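You operate a simulated robot arm through the tools that you are given. There is no shell and no other tool. Be economical: measure what you need, move in short steps, check, and stop when the job is done.

Carry out the task below with a simulated robot arm. There is one attempt and no reset: what you move stays moved.

JOB
Swap the dark valve for the blue one with the same letter, then switch on till the valves glow.
Fine: the dark valve goes on the red pad; the clear valves stay in; shut the cage and both its latches; stay on STANDBY, MAINS left on. Set down upright: dark valve. Where these are worked on the way, their far stop is far enough and under half their travel is too little: valve cage.

Only the result counts: the job must be done as asked and must still hold three seconds after the hand-in. Knocking over, shifting, dropping, spilling or breaking anything else fails it.

ROBOT AND FRAMES
A 7-joint arm with a two-finger gripper, on a carriage that runs on a rail from [0, 963] to [-1, -1417] (x, y) and turns from -3.438 to 2.356 rad about z. Base frame: it is fixed where the carriage stands at the start and does not move with it; the origin is on the floor, on the carriage's upright axis, x ahead of it, y to its left, z up. Units: mm, rad, N and s.
Its first joint turns from -2.601 to 2.601 rad. Places, roughly: bench amp [800, -900, 800]; clear valve [750, -750, 750]; left cage latch [700, -600, 800]; mains switch of the bench amp [700, -900, 800]; red pad of the valve tray [800, -500, 800]; right cage latch [700, -900, 800]; standby switch of the bench amp [700, -1000, 800]; valve cage [900, -700, 900]. Payload 2.45 kg.
Tool frame: the origin (TCP) lies between the finger pads and is the grasp point; the fingertips stand 26 mm ahead of it; z points along the fingers, y is the line along which they close. Largest opening 96 mm; the body of the gripper starts 69 mm behind the TCP.
Orientation is that of the tool frame in the base frame, as a unit quaternion [x, y, z, w]. With the fingers straight down and closing along the base's y, the tool's x points along the base's -x, its y along +y and its z along -z.

CONTROLS
- The arm moves only by the tool jog_arm. Its argument "moves" is a list of rows, each an object (a shift or turn left out is 0, a gripper value left out holds the last) with "rot": the turn, a rotation vector about the base's x, y, z in rad, a list of three; "travel": the shift along the base's x, y, z in cm, a list of three; "jaw": the opening, from 0 (shut) to 1 (fully open). In form: [{"rot": [rx, ry, rz], "travel": [dx, dy, dz], "jaw": jaw}, ...]. A call has 1 to 20 rows; each row is the pose to reach, as a shift and turn from the pose commanded when the call began. Rows are played at 5 a second. More than 50 mm and 0.15 rad between two rows, or a gripper value outside its range, and nothing of the call is played. A pose out of reach is approached as far as the arm can. The call stops where the force on the tool passes 40 N (or 10 N more than at its start, if that is more) or the arm is blocked; 0.2 s more then pass. The fingers move at their own pace and stop on an object; they squeeze with about 22 N. The grip force told is the motor's: it shows also when the fingers shut on nothing. Time passes only in rows, and 0.2 s behind the last, so rows that repeat a pose let the fingers close. The reply holds the time, the measured pose of the TCP, the force on the tool along the base axes, the opening and the grip force, in the units named above and with some noise, with the torque about the TCP (base axes, N m) and any sound that the robot's microphone picked up.
- Cameras (640 x 400 px; columns grow to the right, rows downward): "scene" is now at [1.9, 104.5, 1666.8]; the picture's right is [-0.72, -0.69, 0.00], its down [-0.39, 0.41, -0.82] and it looks along [0.57, -0.59, -0.57] (base axes); focal length 268 px, centre (320, 200). "wrist" rides on the gripper at [82, 3, -98] in the tool frame; the picture's right is [-0.04, 1.00, 0.00], its down [-0.73, -0.03, -0.68] and it looks along [-0.68, -0.03, 0.73] (tool axes); focal length 256 px, centre (320, 200). There is no depth. A picture from a camera that has moved, and an enlarged one, comes with that camera's place and axes in the base frame and with its lens. The place of the scene camera against the robot may be out by one fixed shift of up to 18 mm in any direction.
- snapshot(camera): a new picture of that camera. No time passes.
- move_column(by): slides the trunk up (or, below 0, down) by that many mm; the arm and the scene camera ride with it, the base frame stays. It gives what a move gives, with no picture.
- steer(legs): drives the robot by 1 to 6 legs, each [ahead, left, turn to the left] in mm, mm and rad, along the robot's own axes; the way and the turn of a leg run together, so that a leg with both is an arc; at most 1500 mm and 3.142 rad a leg. The arm and the cameras ride along, it lands a little off, and it stops where it bumps. It keeps to its track: a leg is cut to what the track allows. It gives what a move gives.
- head_to(pan, tilt): turns the head with the scene camera to pan (to the left, within 2.705 rad either way) and tilt (down, from -0.506 to 1.204), counted from straight ahead of the robot. It gives what a move gives.
- enlarge(camera, box): a new picture of the part [left, top, right, bottom] of that camera's present view, enlarged. No time passes.
- hand_in(): hands the job in; it is judged then, once.

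Go step by step. Nothing tells you exact positions but the pictures and the camera data: compare them with the known pose of the tool, close in by small moves and look again before you grip or let go. The budget is 120 turns and 90 pictures, counting those below and the enlarged ones. Unless the task says otherwise, let go and move clear before handing in, and close with one line.

The tools are called as name(argument=value, ...) on one line, values as JSON. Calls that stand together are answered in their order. jog_arm: Moves the arm, as the interface text tells. Its arguments: {"type":"object","properties":{"moves":{"type":"array"}},"required":["moves"]} The other tools are called the same way: move_column (by) slides the trunk up or down; steer (legs) drives the base; head_to (pan, tilt) turns the head that bears the scene camera; snapshot (camera) takes a picture; enlarge (camera, box) takes an enlarged picture of a part of a camera's view; hand_in () hands the job in.

At the start:

```text
time_s: 0.0
eef_pos: [646.9, -644.1, 1106.4]
orientation: [0.0, 1.0, 0.0, 0.0]
force: [0.5, 0.6, 0.8]
ft_torque: [-0.01, -0.02, -0.03]
finger_gap: 96.0
grasp_force: 0.1
trunk travel left (down, up): [-650.0, 60.0]
robot x, y, heading: [-1.3, 0.7, 0.002]
head pan, tilt: [-0.803, 0.604]
```

scene: 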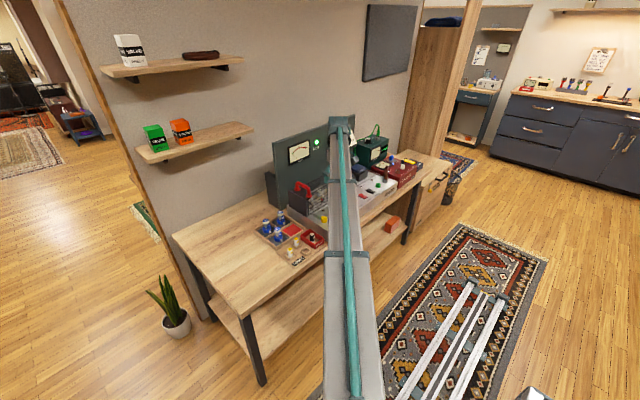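
wrist: 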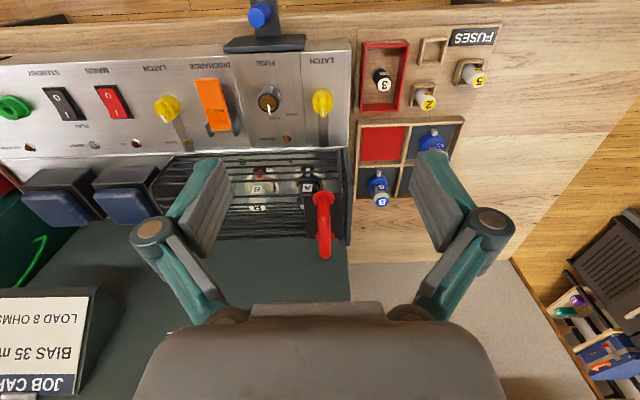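

I see the amp panel with its latches, switches, discharge and fuse, and the tray with blue valves and fuses. I'll look closer before moving.

enlarge(camera="wrist", box=[0, 0, 350, 220])

enlarge(camera="wrist", box=[340, 20, 520, 220])

enlarge(camera="scene", box=[240, 110, 450, 270])

```text
1.82 times, centred on (175, 110) of wrist
camera zoom: at [566.3, -639.5, 1204.3], right [0.04, 1.0, 0.0], down [0.73, -0.03, 0.68], along [0.68, -0.03, -0.73], focal length 465 px, centre (584, 364)
```

zoom: 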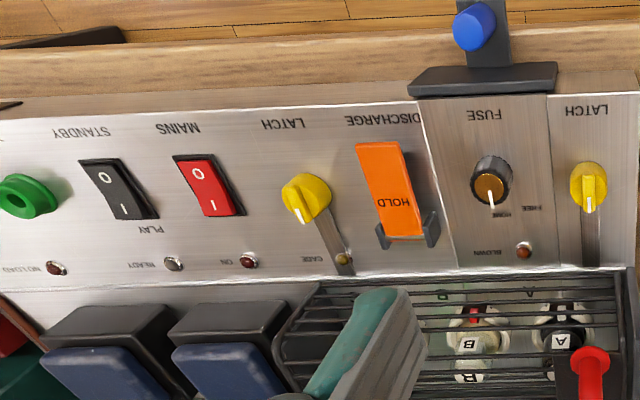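

```text
2.00 times, centred on (430, 120) of wrist
camera zoom: at [566.3, -639.5, 1204.3], right [0.04, 1.0, 0.0], down [0.73, -0.03, 0.68], along [0.68, -0.03, -0.73], focal length 512 px, centre (100, 360)
```

zoom: 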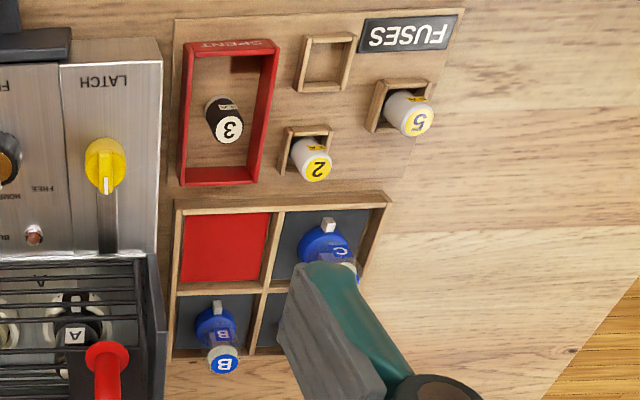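

```text
2.50 times, centred on (345, 190) of scene
camera zoom: at [1.9, 104.5, 1666.8], right [-0.72, -0.69, 0.0], down [-0.39, 0.41, -0.82], along [0.57, -0.59, -0.57], focal length 670 px, centre (258, 225)
```

zoom: 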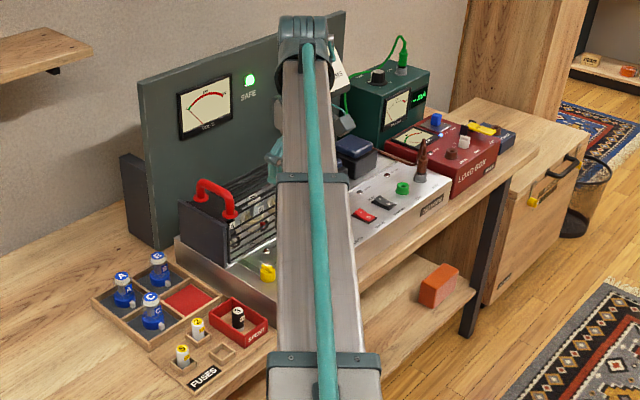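

Next I centre the arm in front of the robot, then ride the carriage along to stand before the amp.

jog_arm(moves=[{"travel": [0, 4.5, 1]}, {"travel": [0, 9, 2]}, {"travel": [0, 13.5, 3]}, {"travel": [0, 18, 4]}, {"travel": [0, 22.5, 5]}, {"travel": [0, 27, 6]}, {"travel": [0, 31.5, 7]}, {"travel": [0, 36, 8]}, {"travel": [0, 40.5, 8]}, {"travel": [0, 45, 8]}, {"travel": [0, 49.5, 8]}, {"travel": [0, 54, 8]}, {"travel": [0, 58.5, 8]}, {"travel": [-2, 62, 8]}, {"travel": [-4, 64.5, 8]}])

steer(legs=[[0, -700, 0]])

head_to(pan=0, tilt=0.75)

snapshot(camera="scene")

snapshot(camera="wrist")

```text
time_s: 3.2
eef_pos: [607.1, 0.8, 1186.6]
orientation: [0.002, 1.0, 0.0, 0.0]
force: [-0.3, 0.9, 0.6]
ft_torque: [-0.03, 0.0, 0.01]
finger_gap: 96.1
grasp_force: 0.1
trunk travel left (down, up): [-650.0, 60.0]
robot x, y, heading: [2.7, 2.1, 0.001]
head pan, tilt: [-0.803, 0.604]
```

```text
time_s: 7.0
eef_pos: [607.0, -701.4, 1185.6]
orientation: [0.002, 1.0, -0.001, 0.0]
force: [-0.3, -0.5, 0.1]
ft_torque: [0.04, 0.03, -0.01]
finger_gap: 95.9
grasp_force: 0.0
trunk travel left (down, up): [-650.0, 60.0]
robot x, y, heading: [0.1, -699.4, -0.003]
head pan, tilt: [-0.803, 0.604]
```

```text
time_s: 8.2
eef_pos: [607.3, -699.7, 1185.2]
orientation: [0.0, 1.0, -0.001, 0.0]
force: [-0.3, -0.4, -0.9]
ft_torque: [0.02, -0.02, -0.01]
finger_gap: 96.2
grasp_force: 0.1
trunk travel left (down, up): [-650.0, 60.0]
robot x, y, heading: [0.8, -697.5, -0.005]
head pan, tilt: [0.0, 0.75]
```

```text
84 pictures are left
camera scene: at [23.7, -531.1, 1654.3], right [0.0, -1.0, 0.0], down [-0.68, 0.0, -0.73], along [0.73, 0.0, -0.68], focal length 268 px, centre (320, 200)
```

scene: 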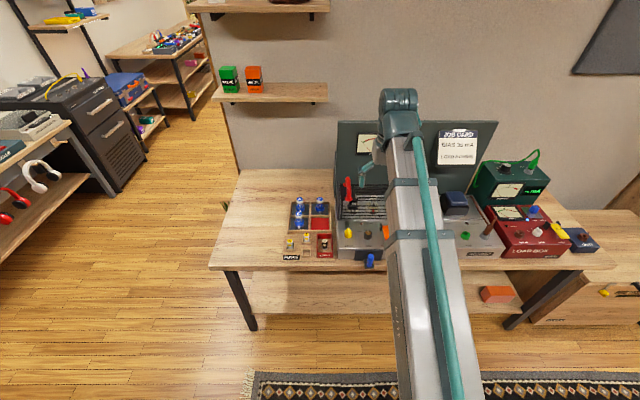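

```text
83 pictures are left
camera wrist: at [525.5, -695.6, 1284.3], right [0.04, 1.0, 0.0], down [0.73, -0.03, 0.68], along [0.68, -0.03, -0.73], focal length 256 px, centre (320, 200)
```

wrist: 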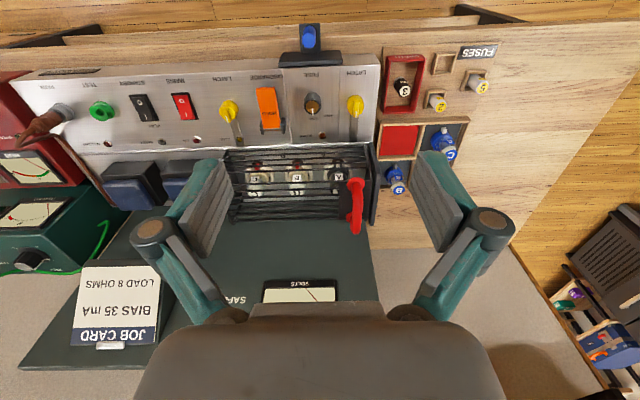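

enlarge(camera="wrist", box=[0, 50, 200, 180])

enlarge(camera="wrist", box=[190, 60, 390, 240])

enlarge(camera="scene", box=[430, 120, 610, 270])

```text
3.08 times, centred on (100, 115) of wrist
camera zoom: at [525.5, -695.6, 1284.3], right [0.04, 1.0, 0.0], down [0.73, -0.03, 0.68], along [0.68, -0.03, -0.73], focal length 788 px, centre (997, 462)
```

zoom: 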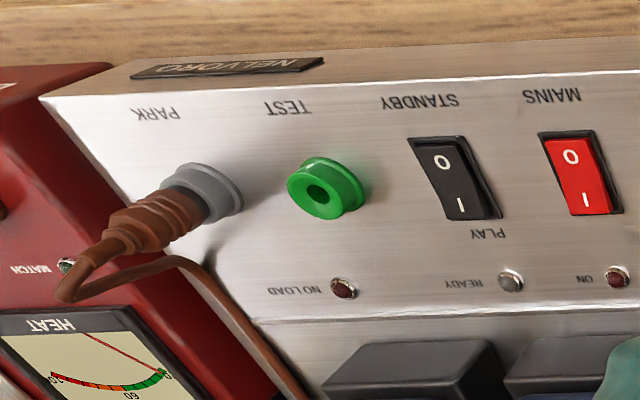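

```text
2.22 times, centred on (290, 150) of wrist
camera zoom: at [525.5, -695.6, 1284.3], right [0.04, 1.0, 0.0], down [0.73, -0.03, 0.68], along [0.68, -0.03, -0.73], focal length 569 px, centre (387, 311)
```

zoom: 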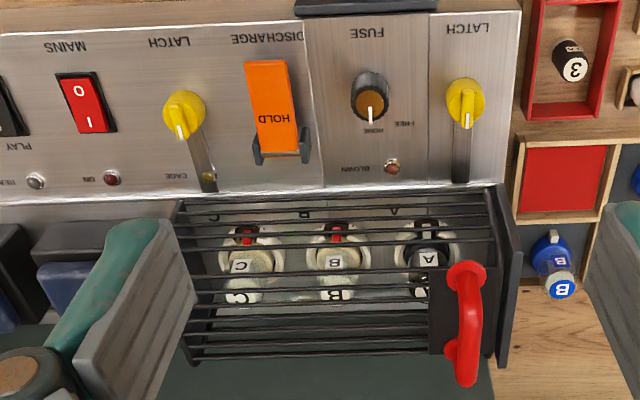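

```text
2.67 times, centred on (520, 195) of scene
camera zoom: at [23.7, -531.1, 1654.3], right [0.0, -1.0, 0.0], down [-0.68, 0.0, -0.73], along [0.73, 0.0, -0.68], focal length 715 px, centre (-213, 213)
```

zoom: 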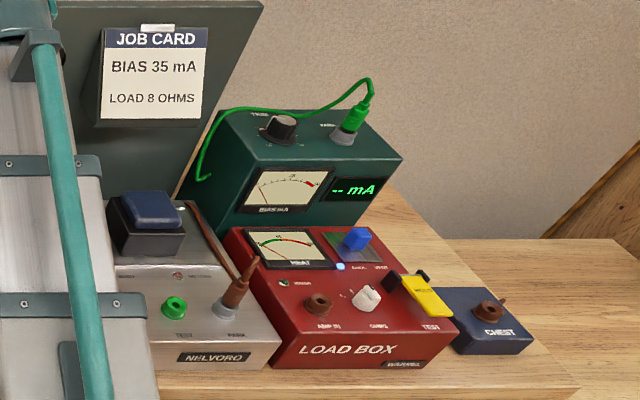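

enlarge(camera="scene", box=[270, 170, 400, 270])

```text
4.00 times, centred on (335, 220) of scene
camera zoom: at [23.7, -531.1, 1654.3], right [0.0, -1.0, 0.0], down [-0.68, 0.0, -0.73], along [0.73, 0.0, -0.68], focal length 1073 px, centre (260, 120)
```

zoom: 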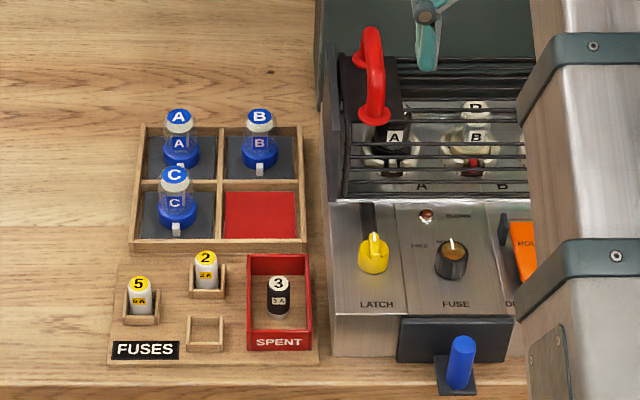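

I want a side view of the cage, so I move the tool left of the amp and turn the wrist camera to look toward -y.

jog_arm(moves=[{"travel": [1, 2.5, -0.7], "rot": [0, 0, -0.14]}, {"travel": [2, 5, -1.4], "rot": [0, 0, -0.28]}, {"travel": [3, 7.5, -2], "rot": [0, 0, -0.42]}, {"travel": [4, 10, -3], "rot": [0, 0, -0.56]}, {"travel": [5, 12.5, -4], "rot": [0, 0, -0.7]}, {"travel": [6, 15, -5], "rot": [0, 0, -0.84]}, {"travel": [7, 17.5, -6], "rot": [0, 0, -0.98]}, {"travel": [8, 20, -7], "rot": [0, 0, -1.12]}, {"travel": [9, 22.5, -8], "rot": [0, 0, -1.26]}, {"travel": [10, 25, -9], "rot": [0, 0, -1.4]}, {"travel": [11, 27, -10], "rot": [0, 0, -1.5]}, {"travel": [11, 27, -10], "rot": [0, 0, -1.57]}])

snapshot(camera="wrist")

snapshot(camera="scene")

```text
time_s: 10.8
eef_pos: [716.7, -429.2, 1085.9]
orientation: [0.708, 0.706, -0.001, 0.0]
force: [-0.2, 0.0, 0.2]
ft_torque: [0.01, 0.01, 0.0]
finger_gap: 96.1
grasp_force: 0.0
trunk travel left (down, up): [-650.0, 60.0]
robot x, y, heading: [1.2, -700.1, -0.003]
head pan, tilt: [0.0, 0.75]
```

```text
78 pictures are left
camera wrist: at [720.9, -347.1, 1184.7], right [1.0, -0.04, 0.0], down [-0.03, -0.73, 0.68], along [-0.03, -0.68, -0.73], focal length 256 px, centre (320, 200)
```

wrist: 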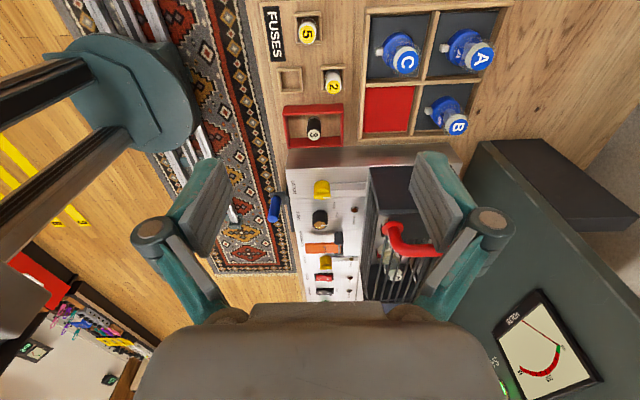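

```text
77 pictures are left
camera scene: at [23.7, -531.1, 1654.3], right [0.0, -1.0, 0.0], down [-0.68, 0.0, -0.73], along [0.73, 0.0, -0.68], focal length 268 px, centre (320, 200)
```

scene: 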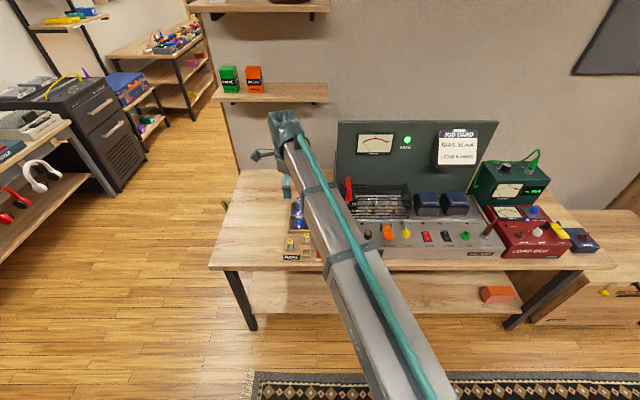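

enlarge(camera="scene", box=[330, 170, 480, 270])

enlarge(camera="wrist", box=[280, 130, 480, 310])

```text
4.00 times, centred on (405, 220) of scene
camera zoom: at [23.7, -531.1, 1654.3], right [0.0, -1.0, 0.0], down [-0.68, 0.0, -0.73], along [0.73, 0.0, -0.68], focal length 1073 px, centre (-20, 120)
```

zoom: 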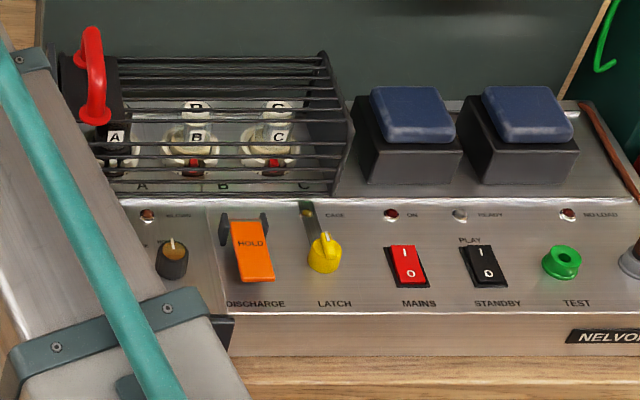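

```text
2.22 times, centred on (380, 220) of wrist
camera zoom: at [720.9, -347.1, 1184.7], right [1.0, -0.04, 0.0], down [-0.03, -0.73, 0.68], along [-0.03, -0.68, -0.73], focal length 569 px, centre (187, 156)
```

zoom: 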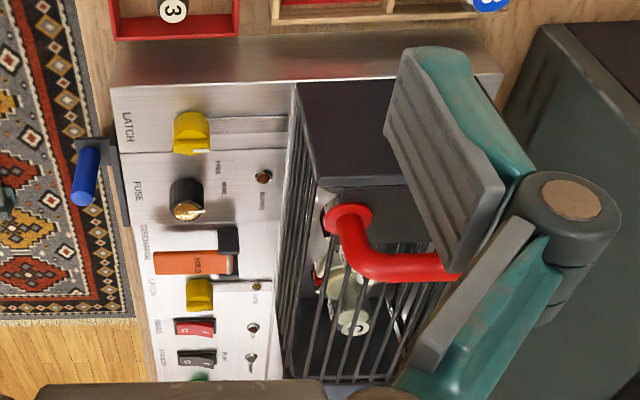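

The cage appears latched by two knobs whose pointers face it; left latch is around (709,-641,845), right at (711,-867,845). I'll bring the tool over the left latch and look.

jog_arm(moves=[{"travel": [0, -1.8, -1], "rot": [0, 0, 0.14]}, {"travel": [0, -3.6, -2], "rot": [0, 0, 0.28]}, {"travel": [0, -5.4, -3], "rot": [0, 0, 0.42]}, {"travel": [0, -7.2, -4], "rot": [0, 0, 0.56]}, {"travel": [-0.4, -9, -5], "rot": [0, 0, 0.7]}, {"travel": [-0.8, -10.8, -6], "rot": [0, 0, 0.84]}, {"travel": [-0.8, -12.6, -7], "rot": [0, 0, 0.98]}, {"travel": [-0.8, -14.4, -8], "rot": [0, 0, 1.12]}, {"travel": [-0.8, -16.2, -9], "rot": [0, 0, 1.26]}, {"travel": [-0.8, -18, -10], "rot": [0, 0, 1.4]}, {"travel": [-0.8, -19.8, -11], "rot": [0, 0, 1.5]}, {"travel": [-0.8, -21.2, -12], "rot": [0, 0, 1.57], "jaw": 0.55}])

snapshot(camera="wrist")

```text
time_s: 13.4
eef_pos: [709.9, -642.7, 964.9]
orientation: [0.001, 1.0, 0.0, 0.0]
force: [-0.5, -0.2, -0.3]
ft_torque: [-0.02, 0.03, 0.02]
finger_gap: 52.6
grasp_force: 0.0
trunk travel left (down, up): [-650.0, 60.0]
robot x, y, heading: [-1.5, -695.3, -0.001]
head pan, tilt: [0.0, 0.75]
```

```text
74 pictures are left
camera wrist: at [627.7, -638.9, 1063.9], right [0.04, 1.0, 0.0], down [0.73, -0.03, 0.68], along [0.68, -0.03, -0.73], focal length 256 px, centre (320, 200)
```

wrist: 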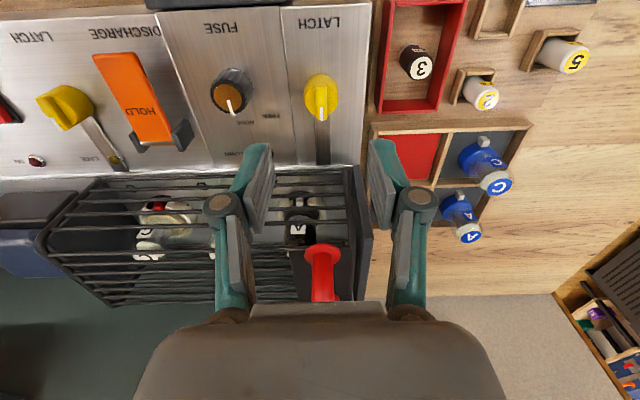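

jog_arm(moves=[{"travel": [0, 0, -3.5]}, {"travel": [-0.1, 0.05, -7]}, {"travel": [-0.1, 0.05, -10]}, {"travel": [-0.1, 0.05, -10]}])

enlarge(camera="wrist", box=[200, 0, 440, 150])

enlarge(camera="scene", box=[320, 180, 440, 260])

```text
time_s: 14.4
eef_pos: [710.4, -641.8, 864.2]
orientation: [0.001, 1.0, -0.001, 0.0]
force: [-0.2, -0.9, 0.6]
ft_torque: [-0.02, 0.03, 0.01]
finger_gap: 52.7
grasp_force: 0.1
trunk travel left (down, up): [-650.0, 60.0]
robot x, y, heading: [2.8, -701.3, -0.002]
head pan, tilt: [0.0, 0.75]
```

```text
2.67 times, centred on (320, 75) of wrist
camera zoom: at [626.8, -637.2, 963.4], right [0.04, 1.0, 0.0], down [0.73, -0.03, 0.68], along [0.68, -0.03, -0.73], focal length 683 px, centre (320, 533)
```

zoom: 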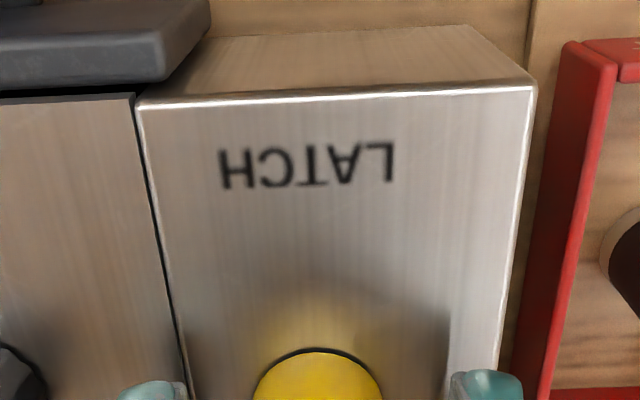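

```text
5.00 times, centred on (380, 220) of scene
camera zoom: at [23.8, -531.0, 1654.3], right [0.0, -1.0, 0.0], down [-0.68, 0.0, -0.73], along [0.73, 0.0, -0.68], focal length 1341 px, centre (20, 100)
```

zoom: 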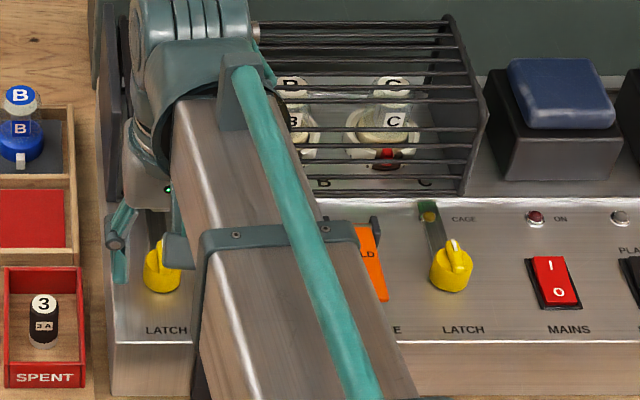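

snapshot(camera="wrist")

```text
71 pictures are left
camera wrist: at [626.8, -637.2, 963.4], right [0.04, 1.0, 0.0], down [0.73, -0.03, 0.68], along [0.68, -0.03, -0.73], focal length 256 px, centre (320, 200)
```

wrist: 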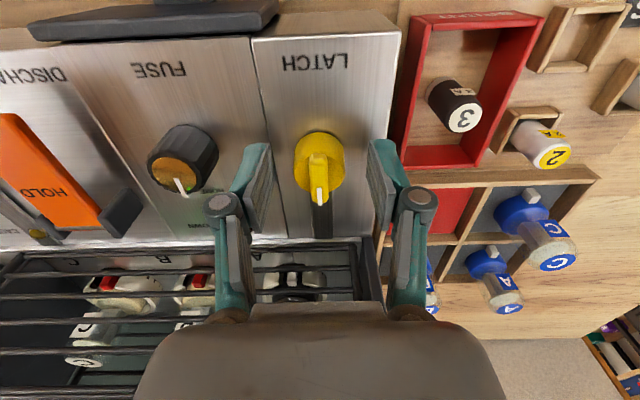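

jog_arm(moves=[{"travel": [-0.1, 0, 0.6], "jaw": 0.55}, {"travel": [-0.1, 0, 0.6], "jaw": 0.3}, {"travel": [-0.1, 0, 0.6], "jaw": 0.0}, {"travel": [-0.1, 0, 0.6], "jaw": 0.0}, {"travel": [-0.1, 0, 0.6], "jaw": 0.0}])

snapshot(camera="wrist")

```text
time_s: 15.6
eef_pos: [707.7, -642.8, 871.2]
orientation: [0.001, 1.0, -0.001, -0.001]
force: [-0.8, -5.2, -2.2]
ft_torque: [-0.18, -0.01, -0.01]
finger_gap: 28.2
grasp_force: 45.2
trunk travel left (down, up): [-650.0, 60.0]
robot x, y, heading: [-0.7, -699.7, -0.008]
head pan, tilt: [0.0, 0.75]
```

```text
70 pictures are left
camera wrist: at [625.6, -637.7, 969.8], right [0.04, 1.0, 0.0], down [0.73, -0.03, 0.68], along [0.68, -0.03, -0.73], focal length 256 px, centre (320, 200)
```

wrist: 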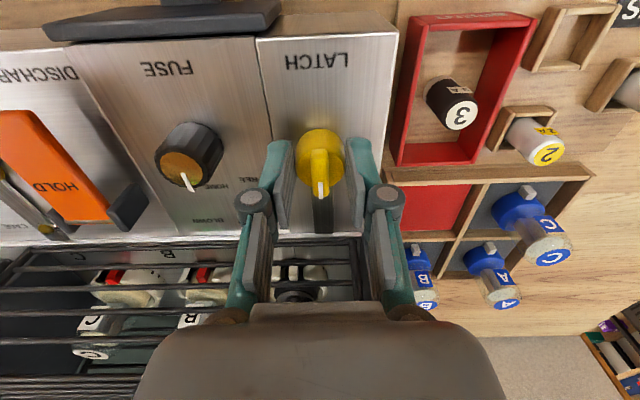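

jog_arm(moves=[{"rot": [0, 0, 0.1]}, {"rot": [0, 0, 0.2]}, {"rot": [0, 0, 0.3]}, {"rot": [0, 0, 0.4]}, {"rot": [0, 0, 0.5]}])

snapshot(camera="wrist")

```text
time_s: 16.8
eef_pos: [707.1, -644.1, 871.8]
orientation: [-0.246, 0.969, -0.001, 0.0]
force: [1.5, -19.0, -0.9]
ft_torque: [-0.38, -0.09, -0.85]
finger_gap: 28.1
grasp_force: 45.3
trunk travel left (down, up): [-650.0, 60.0]
robot x, y, heading: [-1.0, -699.0, -0.008]
head pan, tilt: [0.0, 0.75]
```

```text
69 pictures are left
camera wrist: at [634.7, -679.1, 970.4], right [-0.44, 0.9, 0.0], down [0.66, 0.33, 0.68], along [0.61, 0.3, -0.73], focal length 256 px, centre (320, 200)
```

wrist: 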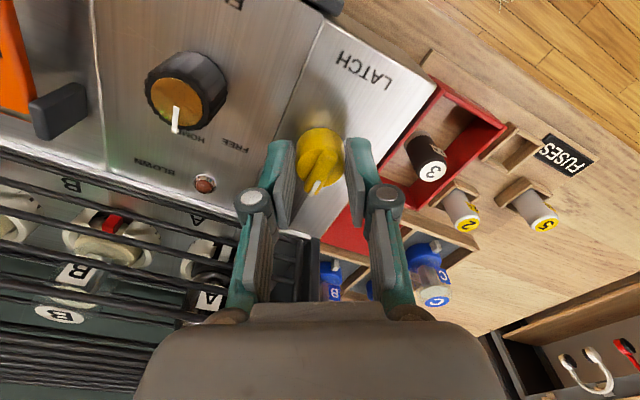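

The knob slipped with clear torque resistance, so it's probably stopped that way. I'll turn the other way.

jog_arm(moves=[{"rot": [0, 0, -0.12], "travel": [0, 0.05, 0]}, {"rot": [0, 0, -0.24], "travel": [0, 0.1, 0]}, {"rot": [0, 0, -0.36], "travel": [0, 0.1, 0]}, {"rot": [0, 0, -0.5], "travel": [0, 0.1, 0]}, {"rot": [0, 0, -0.6], "travel": [0, 0.1, 0]}, {"rot": [0, 0, -0.7], "travel": [0, 0.1, 0]}, {"rot": [0, 0, -0.8], "travel": [0, 0.1, 0]}, {"rot": [0, 0, -0.9], "travel": [0, 0.1, 0]}])

snapshot(camera="wrist")

```text
time_s: 18.6
eef_pos: [707.7, -640.8, 871.8]
orientation: [0.201, 0.98, 0.001, 0.0]
force: [11.3, -10.2, 10.6]
ft_torque: [-0.65, -0.64, -0.03]
finger_gap: 27.9
grasp_force: 45.2
trunk travel left (down, up): [-650.0, 60.0]
robot x, y, heading: [-2.3, -701.9, -0.004]
head pan, tilt: [0.0, 0.75]
```

```text
68 pictures are left
camera wrist: at [633.9, -604.7, 970.2], right [0.43, 0.9, 0.0], down [0.66, -0.32, 0.68], along [0.61, -0.29, -0.73], focal length 256 px, centre (320, 200)
```

wrist: 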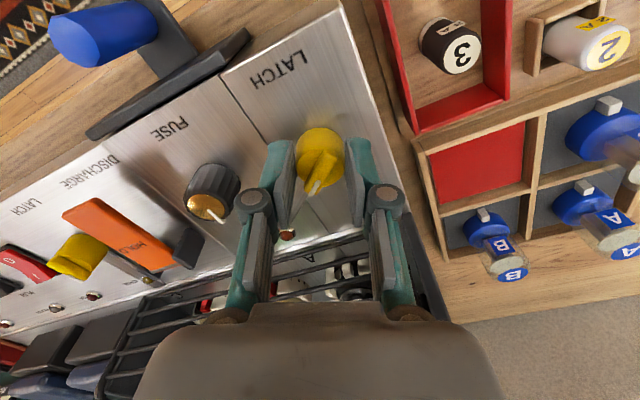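

It turns freely this way. I continue turning until it stops.

jog_arm(moves=[{"rot": [0, 0, -0.12]}, {"rot": [0, 0, -0.24]}, {"rot": [0, 0, -0.36]}, {"rot": [0, 0, -0.48]}, {"rot": [0, 0, -0.6]}, {"rot": [0, 0, -0.72]}, {"rot": [0, 0, -0.84]}])

snapshot(camera="wrist")

```text
time_s: 20.2
eef_pos: [710.1, -636.5, 871.3]
orientation: [0.582, 0.813, 0.004, 0.002]
force: [28.7, 18.9, 19.6]
ft_torque: [0.91, -0.71, 0.38]
finger_gap: 27.5
grasp_force: 44.5
trunk travel left (down, up): [-650.0, 60.0]
robot x, y, heading: [1.2, -699.1, -0.002]
head pan, tilt: [0.0, 0.75]
```

```text
67 pictures are left
camera wrist: at [685.5, -558.0, 970.3], right [0.96, 0.28, 0.01], down [0.2, -0.71, 0.68], along [0.2, -0.65, -0.74], focal length 256 px, centre (320, 200)
```

wrist: 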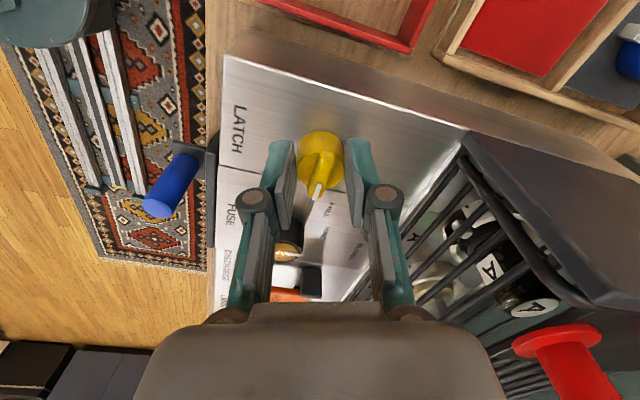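

Left latch is turned about 90° now. I release, rise, and go over to the right latch.

jog_arm(moves=[{"jaw": 0.55}, {"jaw": 0.55}, {"travel": [0, 0, 4]}, {"travel": [0, 0, 8], "rot": [0, 0, 0.12]}, {"travel": [0, -2.3, 10], "rot": [0, 0, 0.24]}, {"travel": [0, -4.6, 10], "rot": [0, 0, 0.36]}, {"travel": [0, -6.9, 10], "rot": [0, 0, 0.48]}, {"travel": [0, -9.2, 10], "rot": [0, 0, 0.6]}, {"travel": [0, -11.5, 10], "rot": [0, 0, 0.72]}, {"travel": [0, -13.8, 10], "rot": [0, 0, 0.84]}, {"travel": [0, -16.1, 10], "rot": [0, 0, 0.96]}, {"travel": [0, -18.4, 9], "rot": [0, 0, 1.1]}, {"travel": [0, -20.7, 8], "rot": [0, 0, 1.24]}, {"travel": [0, -22.6, 6], "rot": [0, 0, 1.24]}, {"travel": [0, -22.6, 4], "rot": [0, 0, 1.24]}])

snapshot(camera="wrist")

```text
time_s: 23.4
eef_pos: [708.9, -866.3, 912.5]
orientation: [0.001, 1.0, 0.0, 0.0]
force: [-0.1, -0.5, -0.8]
ft_torque: [0.0, 0.02, -0.04]
finger_gap: 52.7
grasp_force: 0.1
trunk travel left (down, up): [-650.0, 60.0]
robot x, y, heading: [0.4, -698.3, 0.0]
head pan, tilt: [0.0, 0.75]
```

```text
66 pictures are left
camera wrist: at [625.8, -862.9, 1010.1], right [0.04, 1.0, 0.0], down [0.73, -0.03, 0.68], along [0.68, -0.03, -0.73], focal length 256 px, centre (320, 200)
```

wrist: 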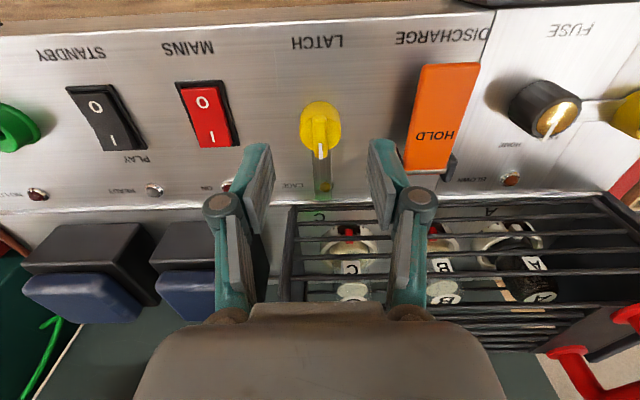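

jog_arm(moves=[{"travel": [0, 0, -2.2]}, {"travel": [0, 0, -4.1]}, {"travel": [0, 0, -4.1], "jaw": 0.2}, {"travel": [0, 0, -4.1], "jaw": 0.0}, {"travel": [0, 0, -4.1], "jaw": 0.0}, {"travel": [0, 0, -4.1], "jaw": 0.0, "rot": [0, 0, -0.1]}, {"travel": [0, 0, -4.1], "jaw": 0.0, "rot": [0, 0, -0.2]}, {"travel": [0, 0, -4.1], "jaw": 0.0, "rot": [0, 0, -0.3]}, {"travel": [0, 0, -4.1], "jaw": 0.0, "rot": [0, 0, -0.4]}])

snapshot(camera="wrist")

```text
time_s: 25.4
eef_pos: [706.8, -865.8, 869.0]
orientation: [0.2, 0.98, 0.001, 0.001]
force: [1.8, 3.6, -1.0]
ft_torque: [-0.07, -0.23, 0.02]
finger_gap: 28.4
grasp_force: 45.0
trunk travel left (down, up): [-650.0, 60.0]
robot x, y, heading: [-2.7, -699.2, -0.009]
head pan, tilt: [0.0, 0.75]
```

```text
65 pictures are left
camera wrist: at [633.8, -829.7, 969.1], right [0.43, 0.9, 0.0], down [0.66, -0.32, 0.68], along [0.61, -0.29, -0.73], focal length 256 px, centre (320, 200)
```

wrist: 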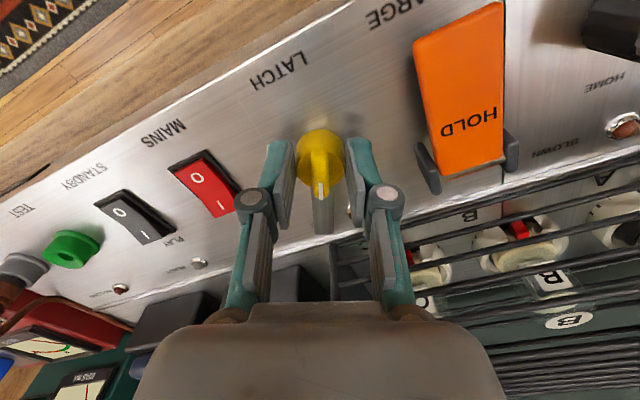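

It turns freely the same way; continue to about 90°.

jog_arm(moves=[{"rot": [0, 0, -0.12]}, {"rot": [0, 0, -0.24]}, {"rot": [0, 0, -0.36]}, {"rot": [0, 0, -0.48]}, {"rot": [0, 0, -0.6]}, {"rot": [0, 0, -0.72]}, {"rot": [0, 0, -0.84]}, {"rot": [0, 0, -0.96]}, {"rot": [0, 0, -1.08]}, {"rot": [0, 0, -1.17]}])

snapshot(camera="wrist")

```text
time_s: 27.4
eef_pos: [710.4, -862.3, 870.2]
orientation: [0.678, 0.735, 0.005, 0.0]
force: [4.9, 4.7, -2.6]
ft_torque: [0.1, -0.56, -0.04]
finger_gap: 28.4
grasp_force: 44.8
trunk travel left (down, up): [-650.0, 60.0]
robot x, y, heading: [-1.8, -694.4, -0.004]
head pan, tilt: [0.0, 0.75]
stopped in row 10: the force on the tool passed its limit at 41 N (the readings are from after the stop); the commanded pose is now the measured one
```

```text
64 pictures are left
camera wrist: at [706.8, -781.4, 969.6], right [1.0, 0.04, 0.01], down [0.02, -0.74, 0.67], along [0.03, -0.67, -0.74], focal length 256 px, centre (320, 200)
```

wrist: 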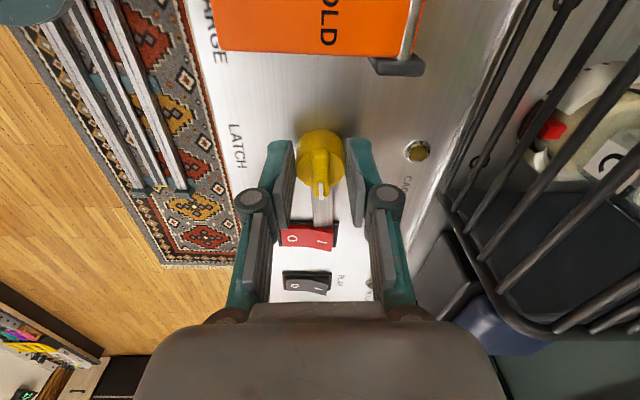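

Right latch is at its stop. Release and go look at the cage handle.

jog_arm(moves=[{"jaw": 0.6}, {"jaw": 0.6}, {"travel": [0, 0, 4]}, {"travel": [0, 0, 8]}, {"travel": [0, 2, 11], "rot": [0, 0, 0.13]}, {"travel": [0, 4, 14], "rot": [0, 0, 0.26]}, {"travel": [0, 6, 17], "rot": [0, 0, 0.39]}, {"travel": [0, 8, 20], "rot": [0, 0, 0.52]}, {"travel": [0, 10, 20], "rot": [0, 0, 0.65]}, {"travel": [0, 12, 20], "rot": [0, 0, 0.78]}, {"travel": [0, 14, 20], "rot": [0, 0, 0.91]}, {"travel": [0, 16, 20], "rot": [0, 0, 1.04]}, {"travel": [0, 18, 20], "rot": [0, 0, 1.17]}, {"travel": [0, 20, 20], "rot": [0, 0, 1.3]}, {"travel": [0, 21, 20], "rot": [0, 0, 1.4]}, {"travel": [0, 21, 20], "rot": [0, 0, 1.495]}])

snapshot(camera="wrist")

enlarge(camera="scene", box=[320, 150, 460, 250])

```text
time_s: 30.9
eef_pos: [709.8, -654.4, 1069.9]
orientation: [-0.002, 1.0, 0.003, -0.003]
force: [-0.5, -0.5, 0.1]
ft_torque: [-0.02, -0.04, -0.02]
finger_gap: 57.6
grasp_force: 0.1
trunk travel left (down, up): [-650.0, 60.0]
robot x, y, heading: [-1.2, -697.1, -0.004]
head pan, tilt: [0.0, 0.75]
```

```text
63 pictures are left
camera wrist: at [628.7, -651.1, 1170.0], right [0.03, 1.0, 0.01], down [0.74, -0.03, 0.68], along [0.67, -0.02, -0.74], focal length 256 px, centre (320, 200)
```

wrist: 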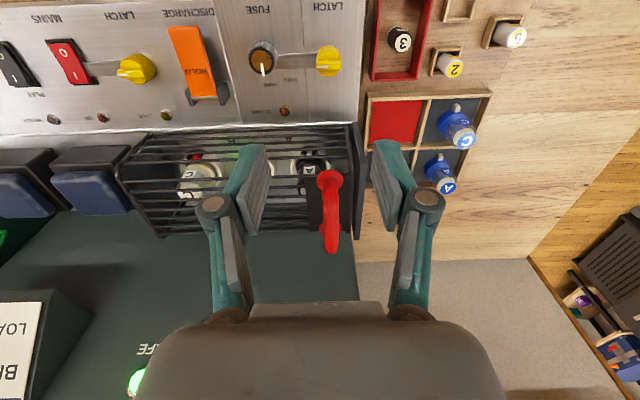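

```text
4.00 times, centred on (390, 200) of scene
camera zoom: at [23.6, -531.0, 1654.3], right [0.0, -1.0, 0.0], down [-0.68, 0.0, -0.73], along [0.73, 0.0, -0.68], focal length 1073 px, centre (40, 200)
```

zoom: 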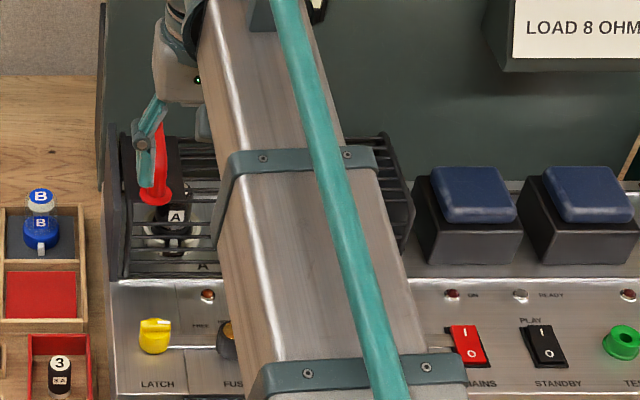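

Handle is a red arch along x at the cage's left end, around (840,-645,955), which suggests the hinge axis is along x at the right end. I take a side view to confirm.

jog_arm(moves=[{"travel": [1, 2.5, 0.5], "rot": [0, 0, -0.14], "jaw": 1}, {"travel": [2, 5, 0.5], "rot": [0, 0, -0.28]}, {"travel": [3, 7.5, 0.5], "rot": [0, 0, -0.42]}, {"travel": [4, 10, 0.5], "rot": [0, 0, -0.56]}, {"travel": [5, 12.5, 0.5], "rot": [0, 0, -0.7]}, {"travel": [6, 15, 0.5], "rot": [0, 0, -0.84]}, {"travel": [7, 17.5, -1], "rot": [0, 0, -0.98]}, {"travel": [8, 20, -2.5], "rot": [0, 0, -1.12]}, {"travel": [9, 22, -4], "rot": [0, 0, -1.26]}, {"travel": [10, 22, -5.5], "rot": [0, 0, -1.4]}, {"travel": [11, 22, -7], "rot": [0, 0, -1.5]}, {"travel": [11, 22, -9], "rot": [0, 0, -1.57]}])

snapshot(camera="wrist")

```text
time_s: 33.5
eef_pos: [820.6, -433.6, 980.4]
orientation: [0.707, 0.707, 0.004, 0.002]
force: [-0.1, 0.6, -0.2]
ft_torque: [0.03, 0.03, 0.01]
finger_gap: 96.1
grasp_force: 0.1
trunk travel left (down, up): [-650.0, 60.0]
robot x, y, heading: [0.8, -699.3, 0.001]
head pan, tilt: [0.0, 0.75]
```

```text
61 pictures are left
camera wrist: at [822.6, -351.9, 1079.3], right [1.0, -0.04, 0.01], down [-0.03, -0.74, 0.68], along [-0.02, -0.67, -0.74], focal length 256 px, centre (320, 200)
```

wrist: 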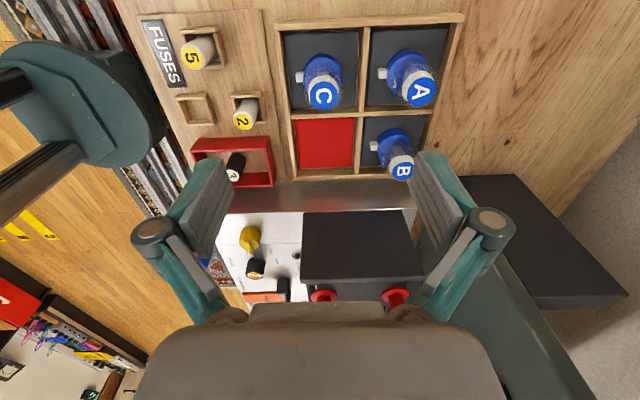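

Two red flanges on the cage top at its left end, x≈815–905, y≈-650. I go above the handle with fingers closing along y and look.

jog_arm(moves=[{"travel": [0, 0, 3], "rot": [0, 0, 0.1], "jaw": 0.6}, {"travel": [0.3, -1, 7], "rot": [0, 0, 0.2]}, {"travel": [0.6, -3, 9], "rot": [0, 0, 0.34]}, {"travel": [1, -5, 9], "rot": [0, 0, 0.48]}, {"travel": [1.4, -7, 9], "rot": [0, 0, 0.62]}, {"travel": [1.8, -9, 9], "rot": [0, 0, 0.76]}, {"travel": [2.2, -11, 9], "rot": [0, 0, 0.9]}, {"travel": [2.6, -13, 9], "rot": [0, 0, 1.04]}, {"travel": [3, -15, 9], "rot": [0, 0, 1.18]}, {"travel": [3.4, -17, 9], "rot": [0, 0, 1.32]}, {"travel": [3.8, -19, 9], "rot": [0, 0, 1.46]}, {"travel": [4, -21.4, 9], "rot": [0, 0, 1.57]}, {"travel": [4, -21.4, 7], "rot": [0, 0, 1.57]}])

snapshot(camera="wrist")

```text
time_s: 36.2
eef_pos: [861.3, -648.4, 1051.4]
orientation: [-0.002, 1.0, 0.003, -0.002]
force: [0.4, -1.0, -0.2]
ft_torque: [0.01, -0.04, -0.02]
finger_gap: 57.8
grasp_force: 0.1
trunk travel left (down, up): [-650.0, 60.0]
robot x, y, heading: [1.2, -697.5, 0.001]
head pan, tilt: [0.0, 0.75]
```

```text
60 pictures are left
camera wrist: at [778.9, -646.0, 1150.0], right [0.04, 1.0, 0.01], down [0.74, -0.03, 0.68], along [0.67, -0.02, -0.74], focal length 256 px, centre (320, 200)
```

wrist: 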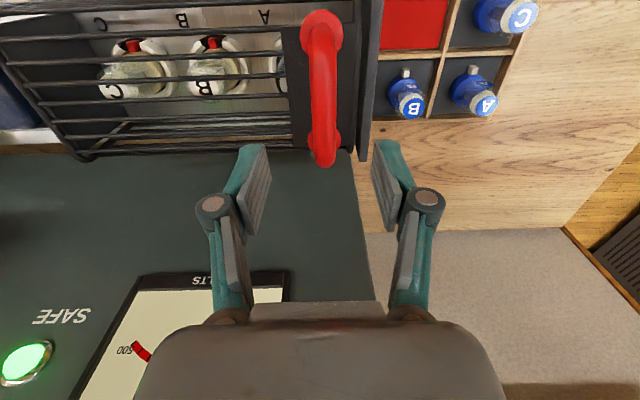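

jog_arm(moves=[{"travel": [0, 0.3, -4]}, {"travel": [0, 0.3, -7]}, {"travel": [0, 0.3, -9.2]}, {"travel": [0, 0.3, -9.2]}])

snapshot(camera="wrist")

enlarge(camera="scene", box=[320, 150, 460, 250])

```text
time_s: 37.2
eef_pos: [858.8, -645.4, 959.2]
orientation: [0.0, 1.0, 0.005, -0.002]
force: [0.3, -0.7, 0.3]
ft_torque: [-0.03, 0.01, 0.01]
finger_gap: 57.6
grasp_force: 0.1
trunk travel left (down, up): [-650.0, 60.0]
robot x, y, heading: [2.7, -698.0, -0.0]
head pan, tilt: [0.0, 0.75]
```

```text
59 pictures are left
camera wrist: at [778.7, -642.9, 1058.5], right [0.04, 1.0, 0.01], down [0.74, -0.03, 0.68], along [0.68, -0.02, -0.74], focal length 256 px, centre (320, 200)
```

wrist: 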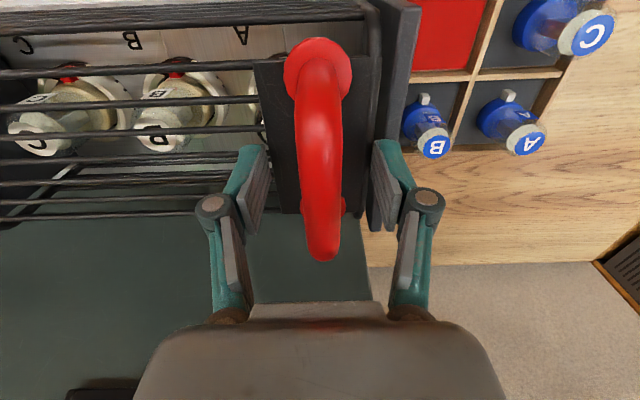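

```text
4.00 times, centred on (390, 200) of scene
camera zoom: at [23.7, -530.9, 1654.3], right [0.0, -1.0, 0.0], down [-0.68, 0.0, -0.73], along [0.73, 0.0, -0.68], focal length 1073 px, centre (40, 200)
```

zoom: 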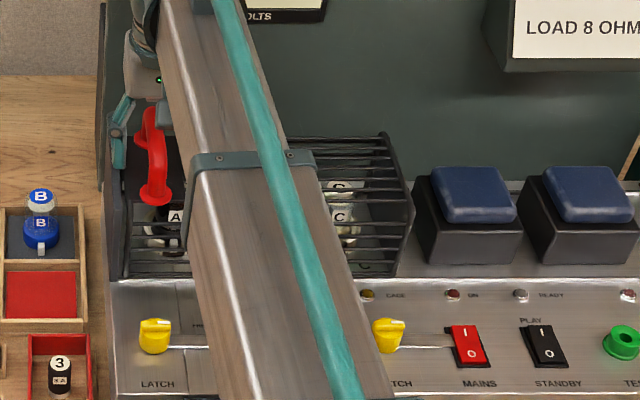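

jog_arm(moves=[{"jaw": 0.3}, {"jaw": 0.0}, {"jaw": 0.0}, {"jaw": 0.0}])

jog_arm(moves=[{"travel": [0, -0.1, 0.7], "rot": [0.03, 0, 0]}, {"travel": [0, -0.2, 1.4], "rot": [0.06, 0, 0]}, {"travel": [0, -0.3, 2.1], "rot": [0.09, 0, 0]}, {"travel": [0, -0.4, 2.8], "rot": [0.12, 0, 0]}])

enlarge(camera="scene", box=[320, 150, 460, 250])

```text
time_s: 38.2
eef_pos: [861.4, -646.3, 959.3]
orientation: [-0.002, 1.0, 0.005, -0.003]
force: [0.5, 1.3, -2.3]
ft_torque: [0.0, -0.01, -0.24]
finger_gap: 15.8
grasp_force: 41.9
trunk travel left (down, up): [-650.0, 60.0]
robot x, y, heading: [-1.9, -697.3, -0.001]
head pan, tilt: [0.0, 0.75]
```

```text
time_s: 38.8
eef_pos: [859.3, -646.6, 960.5]
orientation: [-0.002, 1.0, 0.023, -0.007]
force: [4.8, 0.2, -18.8]
ft_torque: [0.16, -0.49, -0.16]
finger_gap: 16.0
grasp_force: 42.0
trunk travel left (down, up): [-650.0, 60.0]
robot x, y, heading: [-3.6, -696.5, -0.003]
head pan, tilt: [0.0, 0.75]
stopped in row 2: the force on the tool passed its limit at 51 N (the readings are from after the stop); the commanded pose is now the measured one
```

```text
4.00 times, centred on (390, 200) of scene
camera zoom: at [26.7, -530.8, 1654.1], right [0.0, -1.0, 0.0], down [-0.68, 0.0, -0.73], along [0.73, 0.0, -0.68], focal length 1073 px, centre (40, 200)
```

zoom: 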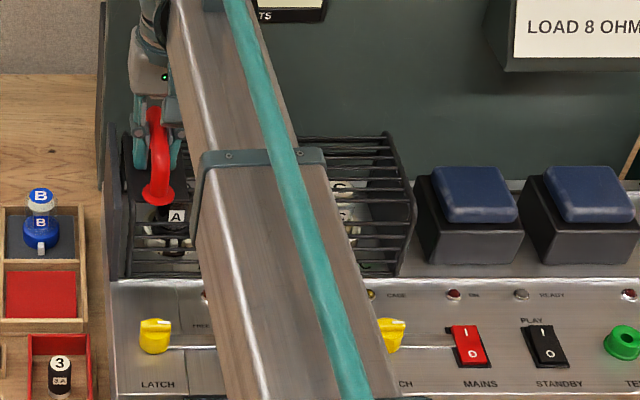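

Lifting is resisted. I'll probe gently which way the cage wants to move.

jog_arm(moves=[{"travel": [0, 0.4, 0]}, {"travel": [0, 0.8, 0]}, {"travel": [0, 0.8, 0]}])

jog_arm(moves=[{"travel": [0, -0.8, 0]}, {"travel": [0, -1.2, 0]}, {"travel": [0, -1.6, 0]}])

jog_arm(moves=[{"travel": [-0.4, 0.8, 0]}, {"travel": [-0.8, 0.8, 0]}, {"travel": [-0.8, 0.8, 0]}])

jog_arm(moves=[{"travel": [0.8, 0, 0]}, {"travel": [1.2, 0, 0]}, {"travel": [1.6, 0, 0]}])

```text
time_s: 39.7
eef_pos: [859.6, -643.9, 962.6]
orientation: [0.001, 1.0, 0.02, -0.006]
force: [5.4, -4.0, -15.6]
ft_torque: [-0.17, -0.33, 0.14]
finger_gap: 16.2
grasp_force: 41.6
trunk travel left (down, up): [-650.0, 60.0]
robot x, y, heading: [0.2, -698.4, -0.009]
head pan, tilt: [0.0, 0.75]
stopped in row 3: the force on the tool passed its limit at 41 N (the readings are from after the stop); the commanded pose is now the measured one
```

```text
time_s: 40.5
eef_pos: [860.1, -658.6, 962.3]
orientation: [0.0, 1.0, 0.02, -0.007]
force: [10.8, 0.3, -20.2]
ft_torque: [0.05, -0.76, 0.1]
finger_gap: 16.1
grasp_force: 42.2
trunk travel left (down, up): [-650.0, 60.0]
robot x, y, heading: [0.1, -698.6, -0.002]
head pan, tilt: [0.0, 0.75]
```

```text
time_s: 41.3
eef_pos: [855.8, -651.4, 961.6]
orientation: [0.001, 1.0, 0.02, -0.002]
force: [37.1, -1.2, -1.7]
ft_torque: [0.01, 0.32, 0.09]
finger_gap: 16.3
grasp_force: 42.4
trunk travel left (down, up): [-650.0, 60.0]
robot x, y, heading: [-1.1, -702.0, -0.005]
head pan, tilt: [0.0, 0.75]
```

```text
time_s: 42.1
eef_pos: [860.4, -650.4, 963.9]
orientation: [0.001, 1.0, 0.02, -0.01]
force: [-34.5, -1.2, -14.9]
ft_torque: [-0.05, -0.34, 0.32]
finger_gap: 16.5
grasp_force: 41.9
trunk travel left (down, up): [-650.0, 60.0]
robot x, y, heading: [0.3, -695.1, -0.002]
head pan, tilt: [0.0, 0.75]
```

The cage slides freely toward -y. I relax the x load and slide it to the right.

jog_arm(moves=[{"travel": [-0.8, 0, -0.1]}, {"travel": [-0.9, -2, -0.2], "rot": [-0.02, 0, 0]}, {"travel": [-0.9, -4.5, -0.2], "rot": [-0.04, 0, 0]}, {"travel": [-0.9, -7, -0.2], "rot": [-0.04, 0, 0]}])

snapshot(camera="scene")

```text
time_s: 43.1
eef_pos: [860.3, -723.0, 963.2]
orientation: [0.001, 1.0, -0.001, -0.002]
force: [26.5, -3.0, 23.4]
ft_torque: [-0.04, 0.1, 0.13]
finger_gap: 16.6
grasp_force: 41.7
trunk travel left (down, up): [-650.0, 60.0]
robot x, y, heading: [-1.3, -697.3, -0.004]
head pan, tilt: [0.0, 0.75]
```

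```text
56 pictures are left
camera scene: at [24.1, -532.3, 1654.8], right [0.0, -1.0, 0.0], down [-0.68, 0.0, -0.73], along [0.73, 0.0, -0.68], focal length 268 px, centre (320, 200)
```

scene: 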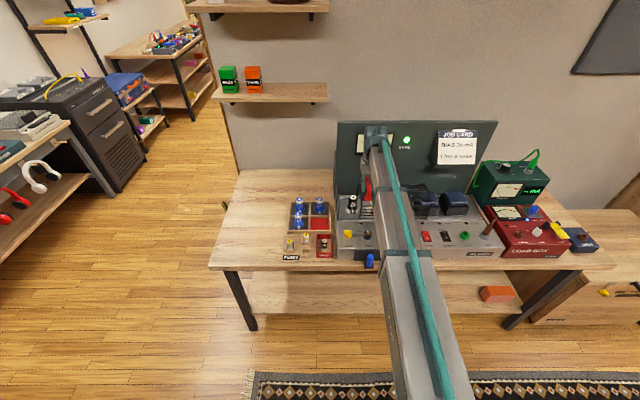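

jog_arm(moves=[{"travel": [0.5, -2, 0.15]}, {"travel": [0.5, -4.5, 0.15]}, {"travel": [0.5, -7, 0.15]}, {"travel": [0.5, -9.5, 0.15]}, {"travel": [0.5, -12, 0.15]}, {"travel": [0.5, -14.5, 0.15]}, {"travel": [0.5, -17, 0.15]}, {"travel": [0.5, -19.5, 0.15]}])

snapshot(camera="scene")

```text
time_s: 44.9
eef_pos: [860.2, -918.3, 963.5]
orientation: [0.001, 1.0, 0.001, -0.007]
force: [-9.6, -1.1, -0.1]
ft_torque: [-0.11, 0.47, 0.05]
finger_gap: 16.1
grasp_force: 41.8
trunk travel left (down, up): [-650.0, 60.0]
robot x, y, heading: [3.0, -701.6, -0.007]
head pan, tilt: [0.0, 0.75]
```

```text
55 pictures are left
camera scene: at [23.0, -532.3, 1654.4], right [0.0, -1.0, 0.0], down [-0.68, 0.0, -0.73], along [0.73, 0.0, -0.68], focal length 268 px, centre (320, 200)
```

scene: 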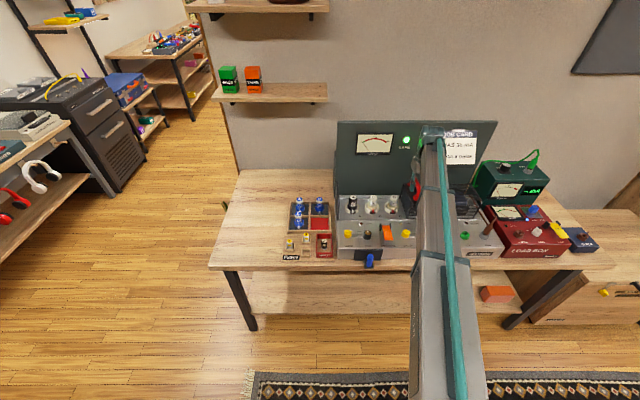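

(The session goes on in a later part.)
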